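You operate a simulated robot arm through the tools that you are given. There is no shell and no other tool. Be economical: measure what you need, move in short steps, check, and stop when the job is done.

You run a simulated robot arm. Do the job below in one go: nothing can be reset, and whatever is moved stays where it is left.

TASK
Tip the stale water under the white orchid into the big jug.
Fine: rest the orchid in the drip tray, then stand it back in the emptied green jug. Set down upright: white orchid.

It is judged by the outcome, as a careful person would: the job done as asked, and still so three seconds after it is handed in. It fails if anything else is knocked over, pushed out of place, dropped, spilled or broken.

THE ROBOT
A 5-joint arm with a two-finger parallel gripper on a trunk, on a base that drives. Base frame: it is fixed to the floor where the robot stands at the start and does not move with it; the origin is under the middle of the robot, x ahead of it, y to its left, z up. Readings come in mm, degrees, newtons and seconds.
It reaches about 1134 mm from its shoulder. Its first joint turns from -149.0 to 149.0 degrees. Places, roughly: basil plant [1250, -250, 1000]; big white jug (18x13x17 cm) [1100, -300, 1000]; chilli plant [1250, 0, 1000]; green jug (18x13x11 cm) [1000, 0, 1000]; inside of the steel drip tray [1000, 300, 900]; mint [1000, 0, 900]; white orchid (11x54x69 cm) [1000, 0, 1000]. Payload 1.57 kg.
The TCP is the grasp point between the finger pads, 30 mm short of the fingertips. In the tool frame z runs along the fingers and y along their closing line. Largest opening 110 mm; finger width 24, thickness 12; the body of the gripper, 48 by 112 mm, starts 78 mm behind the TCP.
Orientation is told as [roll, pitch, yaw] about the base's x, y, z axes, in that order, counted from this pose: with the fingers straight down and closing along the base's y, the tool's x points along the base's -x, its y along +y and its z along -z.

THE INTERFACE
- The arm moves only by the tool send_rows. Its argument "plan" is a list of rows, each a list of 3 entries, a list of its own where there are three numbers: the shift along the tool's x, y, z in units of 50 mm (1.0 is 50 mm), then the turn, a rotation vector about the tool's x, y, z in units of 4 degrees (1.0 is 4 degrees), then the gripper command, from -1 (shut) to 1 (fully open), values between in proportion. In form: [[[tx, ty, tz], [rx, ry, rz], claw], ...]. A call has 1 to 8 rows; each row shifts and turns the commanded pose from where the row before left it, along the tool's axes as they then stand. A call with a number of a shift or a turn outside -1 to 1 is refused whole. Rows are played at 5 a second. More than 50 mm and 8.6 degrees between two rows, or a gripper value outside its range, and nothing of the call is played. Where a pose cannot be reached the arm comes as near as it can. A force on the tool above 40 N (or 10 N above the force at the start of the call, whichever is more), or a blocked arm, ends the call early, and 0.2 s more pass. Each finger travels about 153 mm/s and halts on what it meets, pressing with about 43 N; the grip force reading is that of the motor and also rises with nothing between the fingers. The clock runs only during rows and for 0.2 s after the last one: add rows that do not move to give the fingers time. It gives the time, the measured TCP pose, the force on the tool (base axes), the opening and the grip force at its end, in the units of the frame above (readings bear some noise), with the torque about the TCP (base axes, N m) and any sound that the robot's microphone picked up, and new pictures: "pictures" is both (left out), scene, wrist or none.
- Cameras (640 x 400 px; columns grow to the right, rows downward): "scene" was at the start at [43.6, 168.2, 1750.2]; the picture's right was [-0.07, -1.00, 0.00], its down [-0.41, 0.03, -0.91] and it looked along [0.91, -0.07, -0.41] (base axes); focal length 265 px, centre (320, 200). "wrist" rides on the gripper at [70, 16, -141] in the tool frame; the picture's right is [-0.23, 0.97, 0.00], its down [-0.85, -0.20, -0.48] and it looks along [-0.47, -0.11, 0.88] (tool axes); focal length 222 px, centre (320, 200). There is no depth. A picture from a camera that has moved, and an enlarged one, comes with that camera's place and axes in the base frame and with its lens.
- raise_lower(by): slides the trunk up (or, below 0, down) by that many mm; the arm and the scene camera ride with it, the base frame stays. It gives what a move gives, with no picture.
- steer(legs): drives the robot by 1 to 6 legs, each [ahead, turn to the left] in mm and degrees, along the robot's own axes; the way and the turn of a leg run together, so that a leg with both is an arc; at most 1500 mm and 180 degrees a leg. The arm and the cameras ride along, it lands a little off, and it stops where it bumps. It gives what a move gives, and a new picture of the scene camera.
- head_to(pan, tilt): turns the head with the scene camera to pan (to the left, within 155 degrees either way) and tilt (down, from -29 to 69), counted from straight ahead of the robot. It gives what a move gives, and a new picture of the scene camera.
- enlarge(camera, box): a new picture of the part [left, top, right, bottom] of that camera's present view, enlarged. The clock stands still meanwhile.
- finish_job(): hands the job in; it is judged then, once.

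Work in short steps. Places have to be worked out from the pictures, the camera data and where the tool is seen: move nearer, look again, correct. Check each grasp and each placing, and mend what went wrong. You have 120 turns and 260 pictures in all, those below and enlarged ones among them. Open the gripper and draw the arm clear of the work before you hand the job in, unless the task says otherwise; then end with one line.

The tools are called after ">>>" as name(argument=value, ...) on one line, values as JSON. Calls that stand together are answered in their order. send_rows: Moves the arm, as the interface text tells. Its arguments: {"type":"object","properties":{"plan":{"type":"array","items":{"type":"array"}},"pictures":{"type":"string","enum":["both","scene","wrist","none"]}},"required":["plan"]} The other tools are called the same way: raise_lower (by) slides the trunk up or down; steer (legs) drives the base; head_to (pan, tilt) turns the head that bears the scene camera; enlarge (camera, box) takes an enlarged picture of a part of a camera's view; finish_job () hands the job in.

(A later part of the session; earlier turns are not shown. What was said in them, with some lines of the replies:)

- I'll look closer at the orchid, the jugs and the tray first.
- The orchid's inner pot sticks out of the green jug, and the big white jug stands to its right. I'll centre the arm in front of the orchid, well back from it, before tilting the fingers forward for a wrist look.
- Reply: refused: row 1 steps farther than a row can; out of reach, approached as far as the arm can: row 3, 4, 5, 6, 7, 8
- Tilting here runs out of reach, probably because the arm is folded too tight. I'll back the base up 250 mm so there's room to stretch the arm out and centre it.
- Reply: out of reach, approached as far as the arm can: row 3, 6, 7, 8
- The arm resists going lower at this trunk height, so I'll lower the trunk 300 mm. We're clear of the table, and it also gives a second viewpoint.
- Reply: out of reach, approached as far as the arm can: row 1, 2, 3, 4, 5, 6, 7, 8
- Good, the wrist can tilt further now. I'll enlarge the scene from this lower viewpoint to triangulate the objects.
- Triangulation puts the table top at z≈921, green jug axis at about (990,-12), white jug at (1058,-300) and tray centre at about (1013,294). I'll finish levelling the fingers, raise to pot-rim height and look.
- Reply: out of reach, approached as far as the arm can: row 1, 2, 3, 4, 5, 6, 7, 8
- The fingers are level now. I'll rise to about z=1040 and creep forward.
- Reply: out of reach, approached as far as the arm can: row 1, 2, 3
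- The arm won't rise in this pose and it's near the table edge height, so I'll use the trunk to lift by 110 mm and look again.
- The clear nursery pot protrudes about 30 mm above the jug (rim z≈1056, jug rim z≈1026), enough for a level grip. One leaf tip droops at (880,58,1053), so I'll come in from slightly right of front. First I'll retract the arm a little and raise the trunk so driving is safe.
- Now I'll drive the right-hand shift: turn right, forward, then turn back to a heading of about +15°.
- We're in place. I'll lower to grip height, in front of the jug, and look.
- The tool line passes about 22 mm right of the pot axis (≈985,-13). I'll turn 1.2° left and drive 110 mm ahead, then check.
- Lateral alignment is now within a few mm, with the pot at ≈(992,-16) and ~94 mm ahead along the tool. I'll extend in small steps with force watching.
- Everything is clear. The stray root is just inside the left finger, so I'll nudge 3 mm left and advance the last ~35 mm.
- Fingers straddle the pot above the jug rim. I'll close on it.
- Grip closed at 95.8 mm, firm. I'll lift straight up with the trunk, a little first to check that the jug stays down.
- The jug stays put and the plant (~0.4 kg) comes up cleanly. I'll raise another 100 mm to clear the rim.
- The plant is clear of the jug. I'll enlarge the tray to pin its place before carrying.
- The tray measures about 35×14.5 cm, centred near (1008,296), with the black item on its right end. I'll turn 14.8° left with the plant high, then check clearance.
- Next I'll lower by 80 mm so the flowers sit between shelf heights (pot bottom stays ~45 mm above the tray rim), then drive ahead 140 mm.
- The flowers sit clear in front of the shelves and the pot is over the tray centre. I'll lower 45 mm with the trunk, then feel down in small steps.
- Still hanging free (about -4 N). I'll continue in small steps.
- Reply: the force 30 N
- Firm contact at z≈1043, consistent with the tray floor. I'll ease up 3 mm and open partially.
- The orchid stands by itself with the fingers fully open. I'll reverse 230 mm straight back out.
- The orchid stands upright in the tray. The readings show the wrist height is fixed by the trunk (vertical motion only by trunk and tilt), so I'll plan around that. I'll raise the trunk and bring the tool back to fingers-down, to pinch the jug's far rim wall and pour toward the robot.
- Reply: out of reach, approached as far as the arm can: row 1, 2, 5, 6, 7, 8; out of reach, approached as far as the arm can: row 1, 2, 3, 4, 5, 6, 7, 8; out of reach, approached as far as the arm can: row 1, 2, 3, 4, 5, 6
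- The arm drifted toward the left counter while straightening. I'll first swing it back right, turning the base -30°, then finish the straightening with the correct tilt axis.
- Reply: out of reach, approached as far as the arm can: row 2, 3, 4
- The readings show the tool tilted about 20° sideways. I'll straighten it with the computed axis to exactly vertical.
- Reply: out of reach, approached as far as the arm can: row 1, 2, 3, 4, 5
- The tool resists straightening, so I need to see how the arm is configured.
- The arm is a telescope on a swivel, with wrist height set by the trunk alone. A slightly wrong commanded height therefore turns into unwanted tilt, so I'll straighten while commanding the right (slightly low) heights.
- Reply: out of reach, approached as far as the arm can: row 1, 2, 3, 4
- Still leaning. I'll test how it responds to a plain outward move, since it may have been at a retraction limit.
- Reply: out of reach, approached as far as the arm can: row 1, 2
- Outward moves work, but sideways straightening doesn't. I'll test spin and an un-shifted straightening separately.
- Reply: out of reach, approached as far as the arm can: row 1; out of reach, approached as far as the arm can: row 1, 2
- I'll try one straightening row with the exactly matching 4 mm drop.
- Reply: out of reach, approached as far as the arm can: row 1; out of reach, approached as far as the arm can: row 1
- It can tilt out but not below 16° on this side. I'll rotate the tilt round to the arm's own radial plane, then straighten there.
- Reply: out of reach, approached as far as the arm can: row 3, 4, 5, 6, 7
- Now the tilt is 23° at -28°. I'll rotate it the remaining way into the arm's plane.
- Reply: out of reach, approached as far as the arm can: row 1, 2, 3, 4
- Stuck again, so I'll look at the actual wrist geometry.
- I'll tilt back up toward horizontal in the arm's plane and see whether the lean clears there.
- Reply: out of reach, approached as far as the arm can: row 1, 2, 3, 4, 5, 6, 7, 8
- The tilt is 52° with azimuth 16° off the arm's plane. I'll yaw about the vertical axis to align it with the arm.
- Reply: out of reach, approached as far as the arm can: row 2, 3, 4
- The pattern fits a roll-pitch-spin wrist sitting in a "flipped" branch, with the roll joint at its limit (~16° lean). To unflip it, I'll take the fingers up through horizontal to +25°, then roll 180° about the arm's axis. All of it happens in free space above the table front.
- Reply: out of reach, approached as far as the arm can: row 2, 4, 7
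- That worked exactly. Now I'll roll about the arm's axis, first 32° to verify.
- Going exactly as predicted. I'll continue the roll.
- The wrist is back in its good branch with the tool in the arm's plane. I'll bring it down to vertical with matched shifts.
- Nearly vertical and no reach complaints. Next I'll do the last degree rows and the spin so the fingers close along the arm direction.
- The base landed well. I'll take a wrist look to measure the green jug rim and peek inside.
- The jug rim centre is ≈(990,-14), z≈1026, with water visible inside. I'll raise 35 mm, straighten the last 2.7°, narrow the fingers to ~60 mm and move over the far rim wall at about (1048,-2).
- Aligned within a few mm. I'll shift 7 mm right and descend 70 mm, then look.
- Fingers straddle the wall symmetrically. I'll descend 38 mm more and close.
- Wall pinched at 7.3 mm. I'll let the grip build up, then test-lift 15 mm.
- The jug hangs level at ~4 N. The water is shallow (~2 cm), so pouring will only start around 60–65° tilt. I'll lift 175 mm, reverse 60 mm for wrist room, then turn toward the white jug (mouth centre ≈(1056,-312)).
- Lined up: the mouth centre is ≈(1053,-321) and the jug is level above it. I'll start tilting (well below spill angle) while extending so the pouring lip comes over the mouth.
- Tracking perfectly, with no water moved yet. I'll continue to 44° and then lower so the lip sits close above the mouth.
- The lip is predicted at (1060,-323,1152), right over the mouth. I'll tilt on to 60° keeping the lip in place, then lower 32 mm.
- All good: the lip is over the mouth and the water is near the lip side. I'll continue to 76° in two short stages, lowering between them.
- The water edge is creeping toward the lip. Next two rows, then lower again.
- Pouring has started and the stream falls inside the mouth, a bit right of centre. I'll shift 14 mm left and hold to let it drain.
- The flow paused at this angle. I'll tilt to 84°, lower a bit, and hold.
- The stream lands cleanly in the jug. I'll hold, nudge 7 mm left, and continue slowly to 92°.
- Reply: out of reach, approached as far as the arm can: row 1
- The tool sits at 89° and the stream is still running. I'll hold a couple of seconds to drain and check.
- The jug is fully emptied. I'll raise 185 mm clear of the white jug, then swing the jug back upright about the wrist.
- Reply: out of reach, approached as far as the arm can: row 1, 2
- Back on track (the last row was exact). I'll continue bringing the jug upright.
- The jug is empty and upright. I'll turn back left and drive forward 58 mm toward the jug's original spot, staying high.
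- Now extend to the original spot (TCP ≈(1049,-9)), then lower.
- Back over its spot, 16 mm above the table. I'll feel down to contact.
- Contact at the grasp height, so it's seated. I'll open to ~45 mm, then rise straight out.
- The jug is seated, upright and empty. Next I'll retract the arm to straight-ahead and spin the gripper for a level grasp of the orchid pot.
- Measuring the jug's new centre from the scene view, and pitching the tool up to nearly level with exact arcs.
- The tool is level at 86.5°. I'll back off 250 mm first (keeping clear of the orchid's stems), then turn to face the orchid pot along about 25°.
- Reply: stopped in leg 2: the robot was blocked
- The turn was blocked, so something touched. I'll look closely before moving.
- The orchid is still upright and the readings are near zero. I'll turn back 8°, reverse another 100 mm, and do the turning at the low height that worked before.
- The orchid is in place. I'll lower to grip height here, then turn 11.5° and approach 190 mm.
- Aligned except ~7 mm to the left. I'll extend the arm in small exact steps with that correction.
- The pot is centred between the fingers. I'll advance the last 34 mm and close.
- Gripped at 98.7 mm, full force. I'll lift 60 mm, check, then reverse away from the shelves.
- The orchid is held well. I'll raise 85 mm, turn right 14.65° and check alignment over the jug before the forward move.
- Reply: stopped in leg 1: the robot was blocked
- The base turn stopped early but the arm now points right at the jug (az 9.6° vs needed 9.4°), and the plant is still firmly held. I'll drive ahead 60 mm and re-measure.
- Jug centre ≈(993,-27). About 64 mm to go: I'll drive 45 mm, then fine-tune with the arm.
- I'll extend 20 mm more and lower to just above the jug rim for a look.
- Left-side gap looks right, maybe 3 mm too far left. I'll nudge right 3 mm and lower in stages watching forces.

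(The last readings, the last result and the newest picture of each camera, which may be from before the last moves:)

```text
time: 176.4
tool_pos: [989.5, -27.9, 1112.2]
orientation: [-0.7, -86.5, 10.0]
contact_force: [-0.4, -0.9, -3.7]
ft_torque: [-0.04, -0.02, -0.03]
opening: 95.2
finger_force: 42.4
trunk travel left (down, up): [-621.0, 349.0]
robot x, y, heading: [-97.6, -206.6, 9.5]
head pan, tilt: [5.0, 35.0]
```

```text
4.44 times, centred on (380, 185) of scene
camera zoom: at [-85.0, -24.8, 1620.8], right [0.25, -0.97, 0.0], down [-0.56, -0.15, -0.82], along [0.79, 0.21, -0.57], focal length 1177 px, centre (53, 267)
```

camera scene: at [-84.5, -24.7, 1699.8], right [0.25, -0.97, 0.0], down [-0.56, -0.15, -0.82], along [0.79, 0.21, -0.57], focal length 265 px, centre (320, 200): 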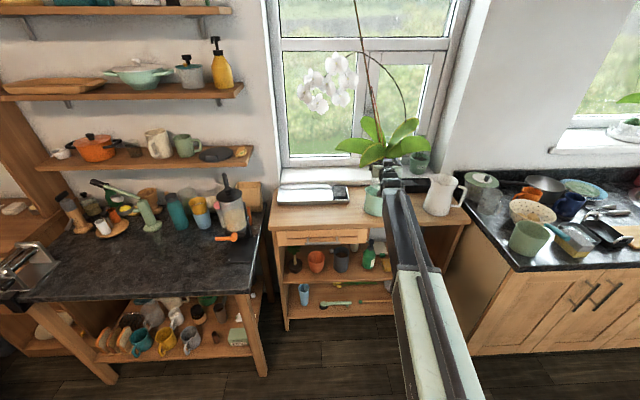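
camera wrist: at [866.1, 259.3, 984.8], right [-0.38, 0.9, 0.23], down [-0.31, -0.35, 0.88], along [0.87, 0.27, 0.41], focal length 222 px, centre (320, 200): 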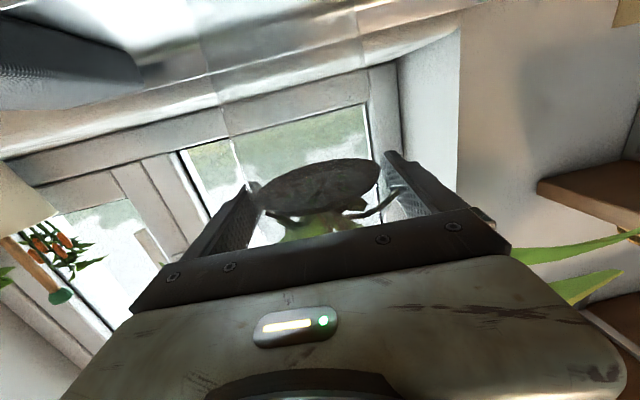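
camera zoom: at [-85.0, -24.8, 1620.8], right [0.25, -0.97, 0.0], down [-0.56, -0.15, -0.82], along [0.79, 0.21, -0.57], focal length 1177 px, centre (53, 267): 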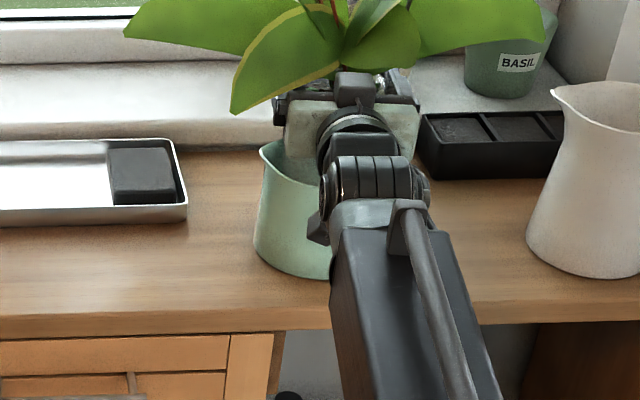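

The pot bottom is well inside the rim, but sits ~6 mm left of centre. I'll shift right 6 mm and keep lowering.

>>> send_rows(plan=[[[0, -0.11, 0], [0, 0, 0], -0.6]], pictures="none")

>>> raise_lower(by=-20)

>>> raise_lower(by=-15)

>>> enlarge(camera="wrist", box=[100, 0, 480, 220])

>>> enlarge(camera="scene", box=[330, 120, 430, 210])

```text
time: 176.8
tool_pos: [989.3, -32.9, 1109.5]
orientation: [-0.8, -86.7, 10.0]
contact_force: [0.2, 0.0, -2.8]
ft_torque: [-0.03, -0.04, 0.01]
opening: 95.4
finger_force: 43.4
trunk travel left (down, up): [-621.0, 349.0]
robot x, y, heading: [-98.1, -205.1, 9.8]
head pan, tilt: [5.0, 35.0]
```

```text
time: 177.5
tool_pos: [989.4, -33.3, 1090.6]
orientation: [-0.7, -86.6, 9.9]
contact_force: [0.6, 0.4, -4.0]
ft_torque: [-0.03, -0.03, 0.02]
opening: 95.5
finger_force: 42.7
trunk travel left (down, up): [-601.0, 369.0]
robot x, y, heading: [-93.6, -205.6, 9.7]
head pan, tilt: [5.0, 35.0]
```

```text
time: 178.2
tool_pos: [989.7, -33.0, 1077.1]
orientation: [-0.7, -86.6, 9.9]
contact_force: [-0.6, -0.1, -3.5]
ft_torque: [-0.03, -0.01, -0.02]
opening: 95.4
finger_force: 42.8
trunk travel left (down, up): [-586.0, 384.0]
robot x, y, heading: [-96.5, -205.4, 9.6]
head pan, tilt: [5.0, 35.0]
```

```text
1.68 times, centred on (290, 110) of wrist
camera zoom: at [842.8, -41.3, 1015.5], right [-0.14, 0.96, 0.23], down [-0.39, -0.26, 0.88], along [0.91, 0.04, 0.41], focal length 374 px, centre (370, 352)
```

zoom: 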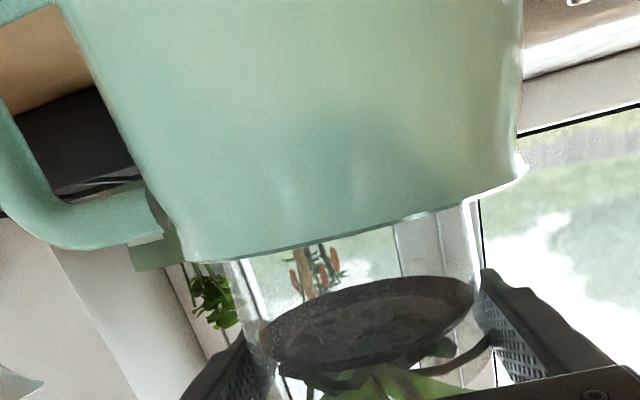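

```text
4.44 times, centred on (380, 165) of scene
camera zoom: at [-85.0, -24.8, 1585.8], right [0.25, -0.97, 0.0], down [-0.56, -0.15, -0.82], along [0.79, 0.21, -0.57], focal length 1177 px, centre (53, 356)
```

zoom: 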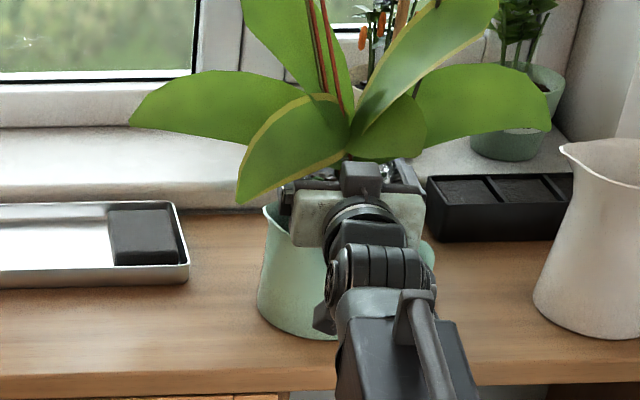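

No contact so far. One more 4 mm shift to the right to centre against the round part of the rim, then lower further.

>>> send_rows(plan=[[[0, -0.08, 0], [0, 0, 0], -0.6]], pictures="none")

>>> raise_lower(by=-14)

>>> raise_lower(by=-8)

>>> enlarge(camera="wrist", box=[100, 0, 480, 220])

```text
time: 178.6
tool_pos: [991.3, -36.6, 1075.9]
orientation: [-1.1, -86.6, 10.5]
contact_force: [0.0, -0.3, -3.7]
ft_torque: [-0.04, 0.02, 0.04]
opening: 95.2
finger_force: 42.9
trunk travel left (down, up): [-586.0, 384.0]
robot x, y, heading: [-100.4, -204.2, 9.7]
head pan, tilt: [5.0, 35.0]
```

```text
time: 179.2
tool_pos: [989.6, -36.4, 1061.4]
orientation: [-0.8, -86.6, 10.0]
contact_force: [0.9, 0.6, -3.3]
ft_torque: [-0.05, -0.01, 0.02]
opening: 95.3
finger_force: 43.3
trunk travel left (down, up): [-572.0, 398.0]
robot x, y, heading: [-98.5, -203.1, 9.7]
head pan, tilt: [5.0, 35.0]
```

```text
time: 179.7
tool_pos: [990.1, -36.2, 1054.3]
orientation: [-0.8, -86.5, 10.0]
contact_force: [-0.4, 0.0, -3.7]
ft_torque: [-0.05, 0.0, 0.0]
opening: 95.3
finger_force: 42.8
trunk travel left (down, up): [-564.0, 406.0]
robot x, y, heading: [-99.1, -208.9, 9.5]
head pan, tilt: [5.0, 35.0]
```

```text
1.68 times, centred on (290, 110) of wrist
camera zoom: at [843.5, -45.1, 993.4], right [-0.14, 0.96, 0.23], down [-0.39, -0.26, 0.88], along [0.91, 0.04, 0.41], focal length 374 px, centre (370, 352)
```

zoom: 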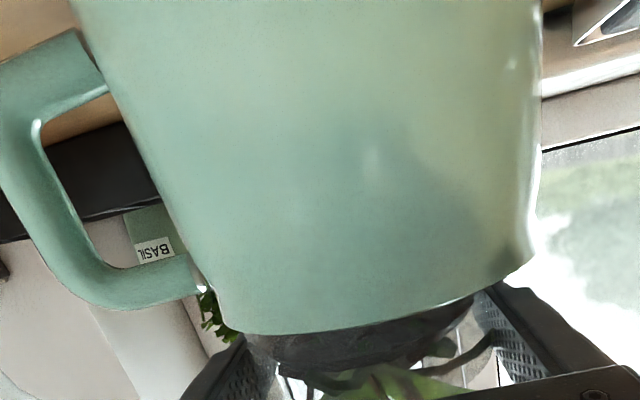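

Still free, ~6 mm to go. I'll feel for the floor in small steps.

>>> raise_lower(by=-4)

>>> raise_lower(by=-3)

>>> raise_lower(by=-2)

```text
time: 180.3
tool_pos: [990.7, -36.5, 1049.9]
orientation: [-1.1, -86.6, 10.2]
contact_force: [1.1, -0.4, 2.0]
ft_torque: [-0.11, -0.06, 0.04]
opening: 95.2
finger_force: 42.8
trunk travel left (down, up): [-560.0, 410.0]
robot x, y, heading: [-97.8, -203.0, 9.5]
head pan, tilt: [5.0, 35.0]
```

```text
time: 180.8
tool_pos: [989.0, -37.9, 1050.9]
orientation: [-0.8, -86.8, 9.9]
contact_force: [9.3, 3.7, 24.9]
ft_torque: [-0.05, -0.3, 0.02]
opening: 95.4
finger_force: 43.0
trunk travel left (down, up): [-557.0, 413.0]
robot x, y, heading: [-98.7, -204.0, 9.7]
head pan, tilt: [5.0, 35.0]
```

```text
time: 181.3
tool_pos: [987.8, -37.1, 1048.8]
orientation: [-0.7, -86.9, 10.0]
contact_force: [5.9, 3.1, 28.0]
ft_torque: [0.02, 0.16, -0.02]
opening: 95.5
finger_force: 42.5
trunk travel left (down, up): [-555.0, 415.0]
robot x, y, heading: [-94.6, -208.3, 9.7]
head pan, tilt: [5.0, 35.0]
```

Contact at z≈1050, matching the jug floor. I'll ease up 4 mm, check uprightness, then release.

>>> raise_lower(by=4)

>>> send_rows(plan=[[[0, 0, 0], [0, 0, 0], 0.75], [[0, 0, 0], [0, 0, 0], 0.85], [[0, 0, 0], [0, 0, 0], 1], [[0, 0, 0], [0, 0, 0], 1], [[0, 0, 0], [0, 0, 0], 1]])

>>> enlarge(camera="wrist", box=[100, 0, 480, 220])

>>> enlarge(camera="scene", box=[280, 0, 460, 230])

```text
time: 181.8
tool_pos: [989.7, -36.9, 1047.8]
orientation: [-1.0, -86.4, 10.2]
contact_force: [-1.8, -0.6, -0.2]
ft_torque: [-0.12, 0.29, -0.02]
opening: 95.3
finger_force: 43.0
trunk travel left (down, up): [-559.0, 411.0]
robot x, y, heading: [-99.0, -200.3, 9.9]
head pan, tilt: [5.0, 35.0]
```

```text
time: 183.0
tool_pos: [990.5, -36.3, 1049.1]
orientation: [-0.7, -86.5, 9.9]
contact_force: [-0.1, -0.6, 0.3]
ft_torque: [0.0, 0.04, 0.02]
opening: 110.0
finger_force: 0.1
trunk travel left (down, up): [-559.0, 411.0]
robot x, y, heading: [-93.8, -203.6, 9.6]
head pan, tilt: [5.0, 35.0]
camera scene: at [-85.4, -24.9, 1558.9], right [0.25, -0.97, 0.0], down [-0.56, -0.15, -0.82], along [0.79, 0.21, -0.57], focal length 265 px, centre (320, 200)
camera wrist: at [843.3, -45.2, 988.8], right [-0.14, 0.96, 0.23], down [-0.39, -0.26, 0.88], along [0.91, 0.04, 0.41], focal length 222 px, centre (320, 200)
```

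scene: 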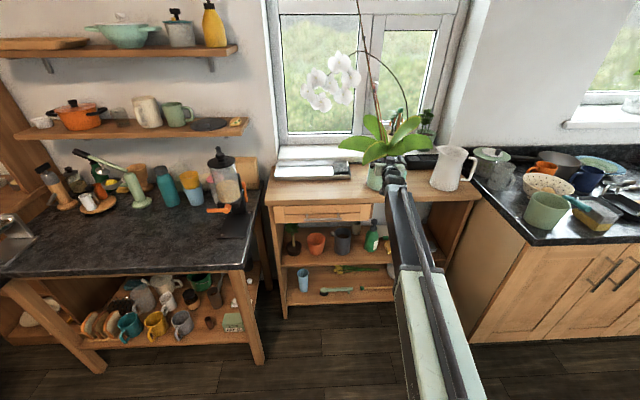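
wrist: 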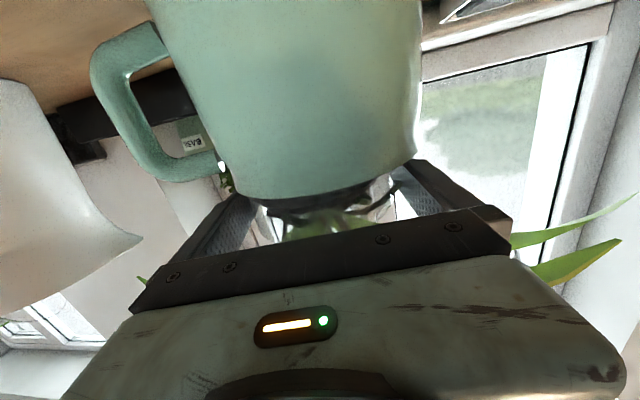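

```text
1.68 times, centred on (290, 110) of wrist
camera zoom: at [843.3, -45.2, 988.8], right [-0.14, 0.96, 0.23], down [-0.39, -0.26, 0.88], along [0.91, 0.04, 0.41], focal length 374 px, centre (370, 352)
```

zoom: 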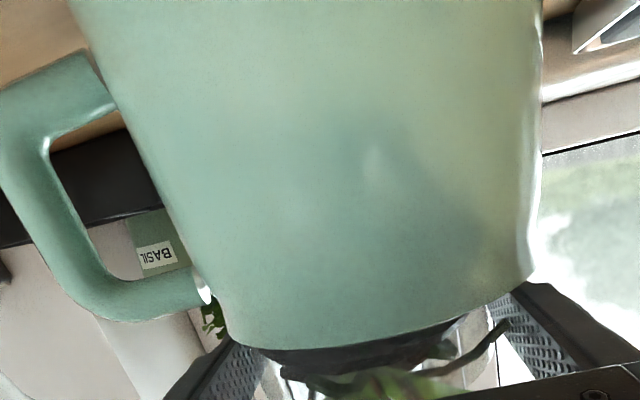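

```text
1.74 times, centred on (370, 115) of scene
camera zoom: at [-85.4, -24.9, 1558.9], right [0.25, -0.97, 0.0], down [-0.56, -0.15, -0.82], along [0.79, 0.21, -0.57], focal length 461 px, centre (233, 348)
```

zoom: 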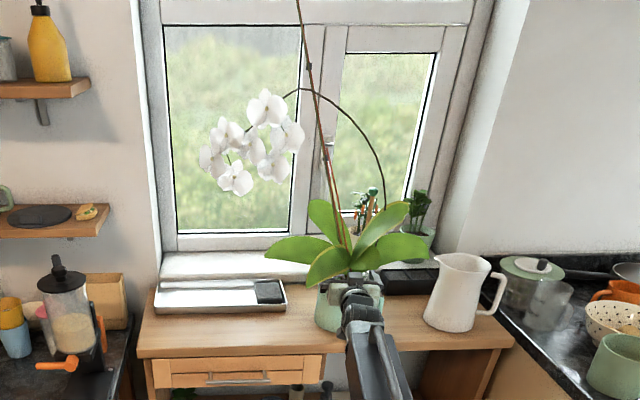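

The orchid stands upright in the emptied jug. I'll withdraw slowly with the arm first, then reverse clear.

>>> send_rows(plan=[[[0.0125, 0.02, -0.3], [0, 0, 0], 1], [[0.0185, 0, -0.3], [0, 0, 0], 1], [[0.0185, 0, -0.3], [0, 0, 0], 1], [[0.0185, 0, -0.3], [0, 0, 0], 1], [[0.0185, 0, -0.3], [0, 0, 0], 1]], pictures="none")

>>> steer(legs=[[-250, 0]])

>>> enlarge(camera="scene", box=[240, 30, 460, 240])

>>> enlarge(camera="wrist", box=[100, 0, 540, 260])

```text
time: 184.2
tool_pos: [917.2, -47.1, 1050.5]
orientation: [-1.2, -86.5, 10.4]
contact_force: [0.1, -0.4, -0.1]
ft_torque: [0.04, 0.01, -0.01]
opening: 109.9
finger_force: 0.1
trunk travel left (down, up): [-559.0, 411.0]
robot x, y, heading: [-98.9, -205.7, 9.7]
head pan, tilt: [5.0, 35.0]
```

```text
time: 186.1
tool_pos: [666.3, -85.1, 1049.4]
orientation: [-0.5, -86.5, 9.9]
contact_force: [-0.3, -1.1, -0.2]
ft_torque: [0.0, -0.01, -0.01]
opening: 109.8
finger_force: 0.1
trunk travel left (down, up): [-559.0, 411.0]
robot x, y, heading: [-345.0, -250.3, 9.8]
head pan, tilt: [5.0, 35.0]
camera scene: at [-336.0, -67.3, 1558.9], right [0.26, -0.97, 0.0], down [-0.55, -0.15, -0.82], along [0.79, 0.21, -0.57], focal length 265 px, centre (320, 200)
```

scene: 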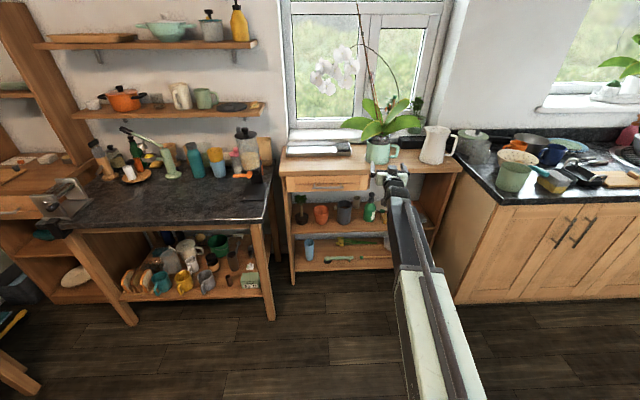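

```text
1.90 times, centred on (350, 135) of scene
camera zoom: at [-336.0, -67.3, 1558.9], right [0.26, -0.97, 0.0], down [-0.55, -0.15, -0.82], along [0.79, 0.21, -0.57], focal length 504 px, centre (263, 324)
```

zoom: 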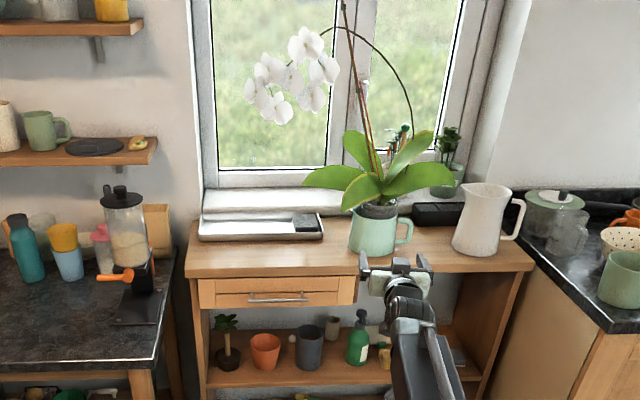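

```text
1.45 times, centred on (320, 130) of wrist
camera zoom: at [518.5, -94.9, 988.6], right [-0.15, 0.96, 0.23], down [-0.39, -0.27, 0.88], along [0.91, 0.04, 0.41], focal length 323 px, centre (320, 302)
```

zoom: 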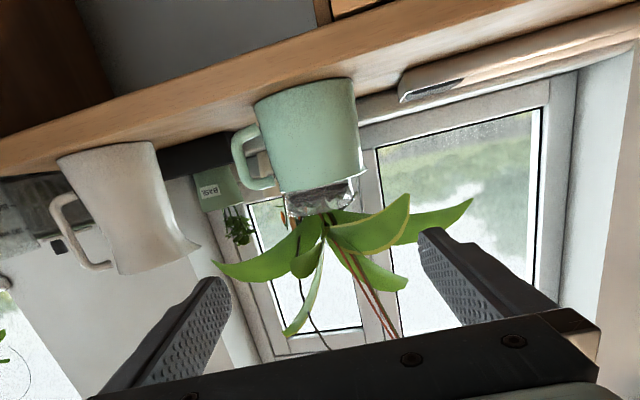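

The orchid stands upright in the emptied green jug. The white jug, tray and everything around them are undisturbed, and the arm is clear with the gripper open. I'm handing the job in.

>>> finish_job()

```text
The job is handed in.
```

The stale water is in the big white jug, and the white orchid is standing upright again in the emptied green jug, with the arm drawn clear.
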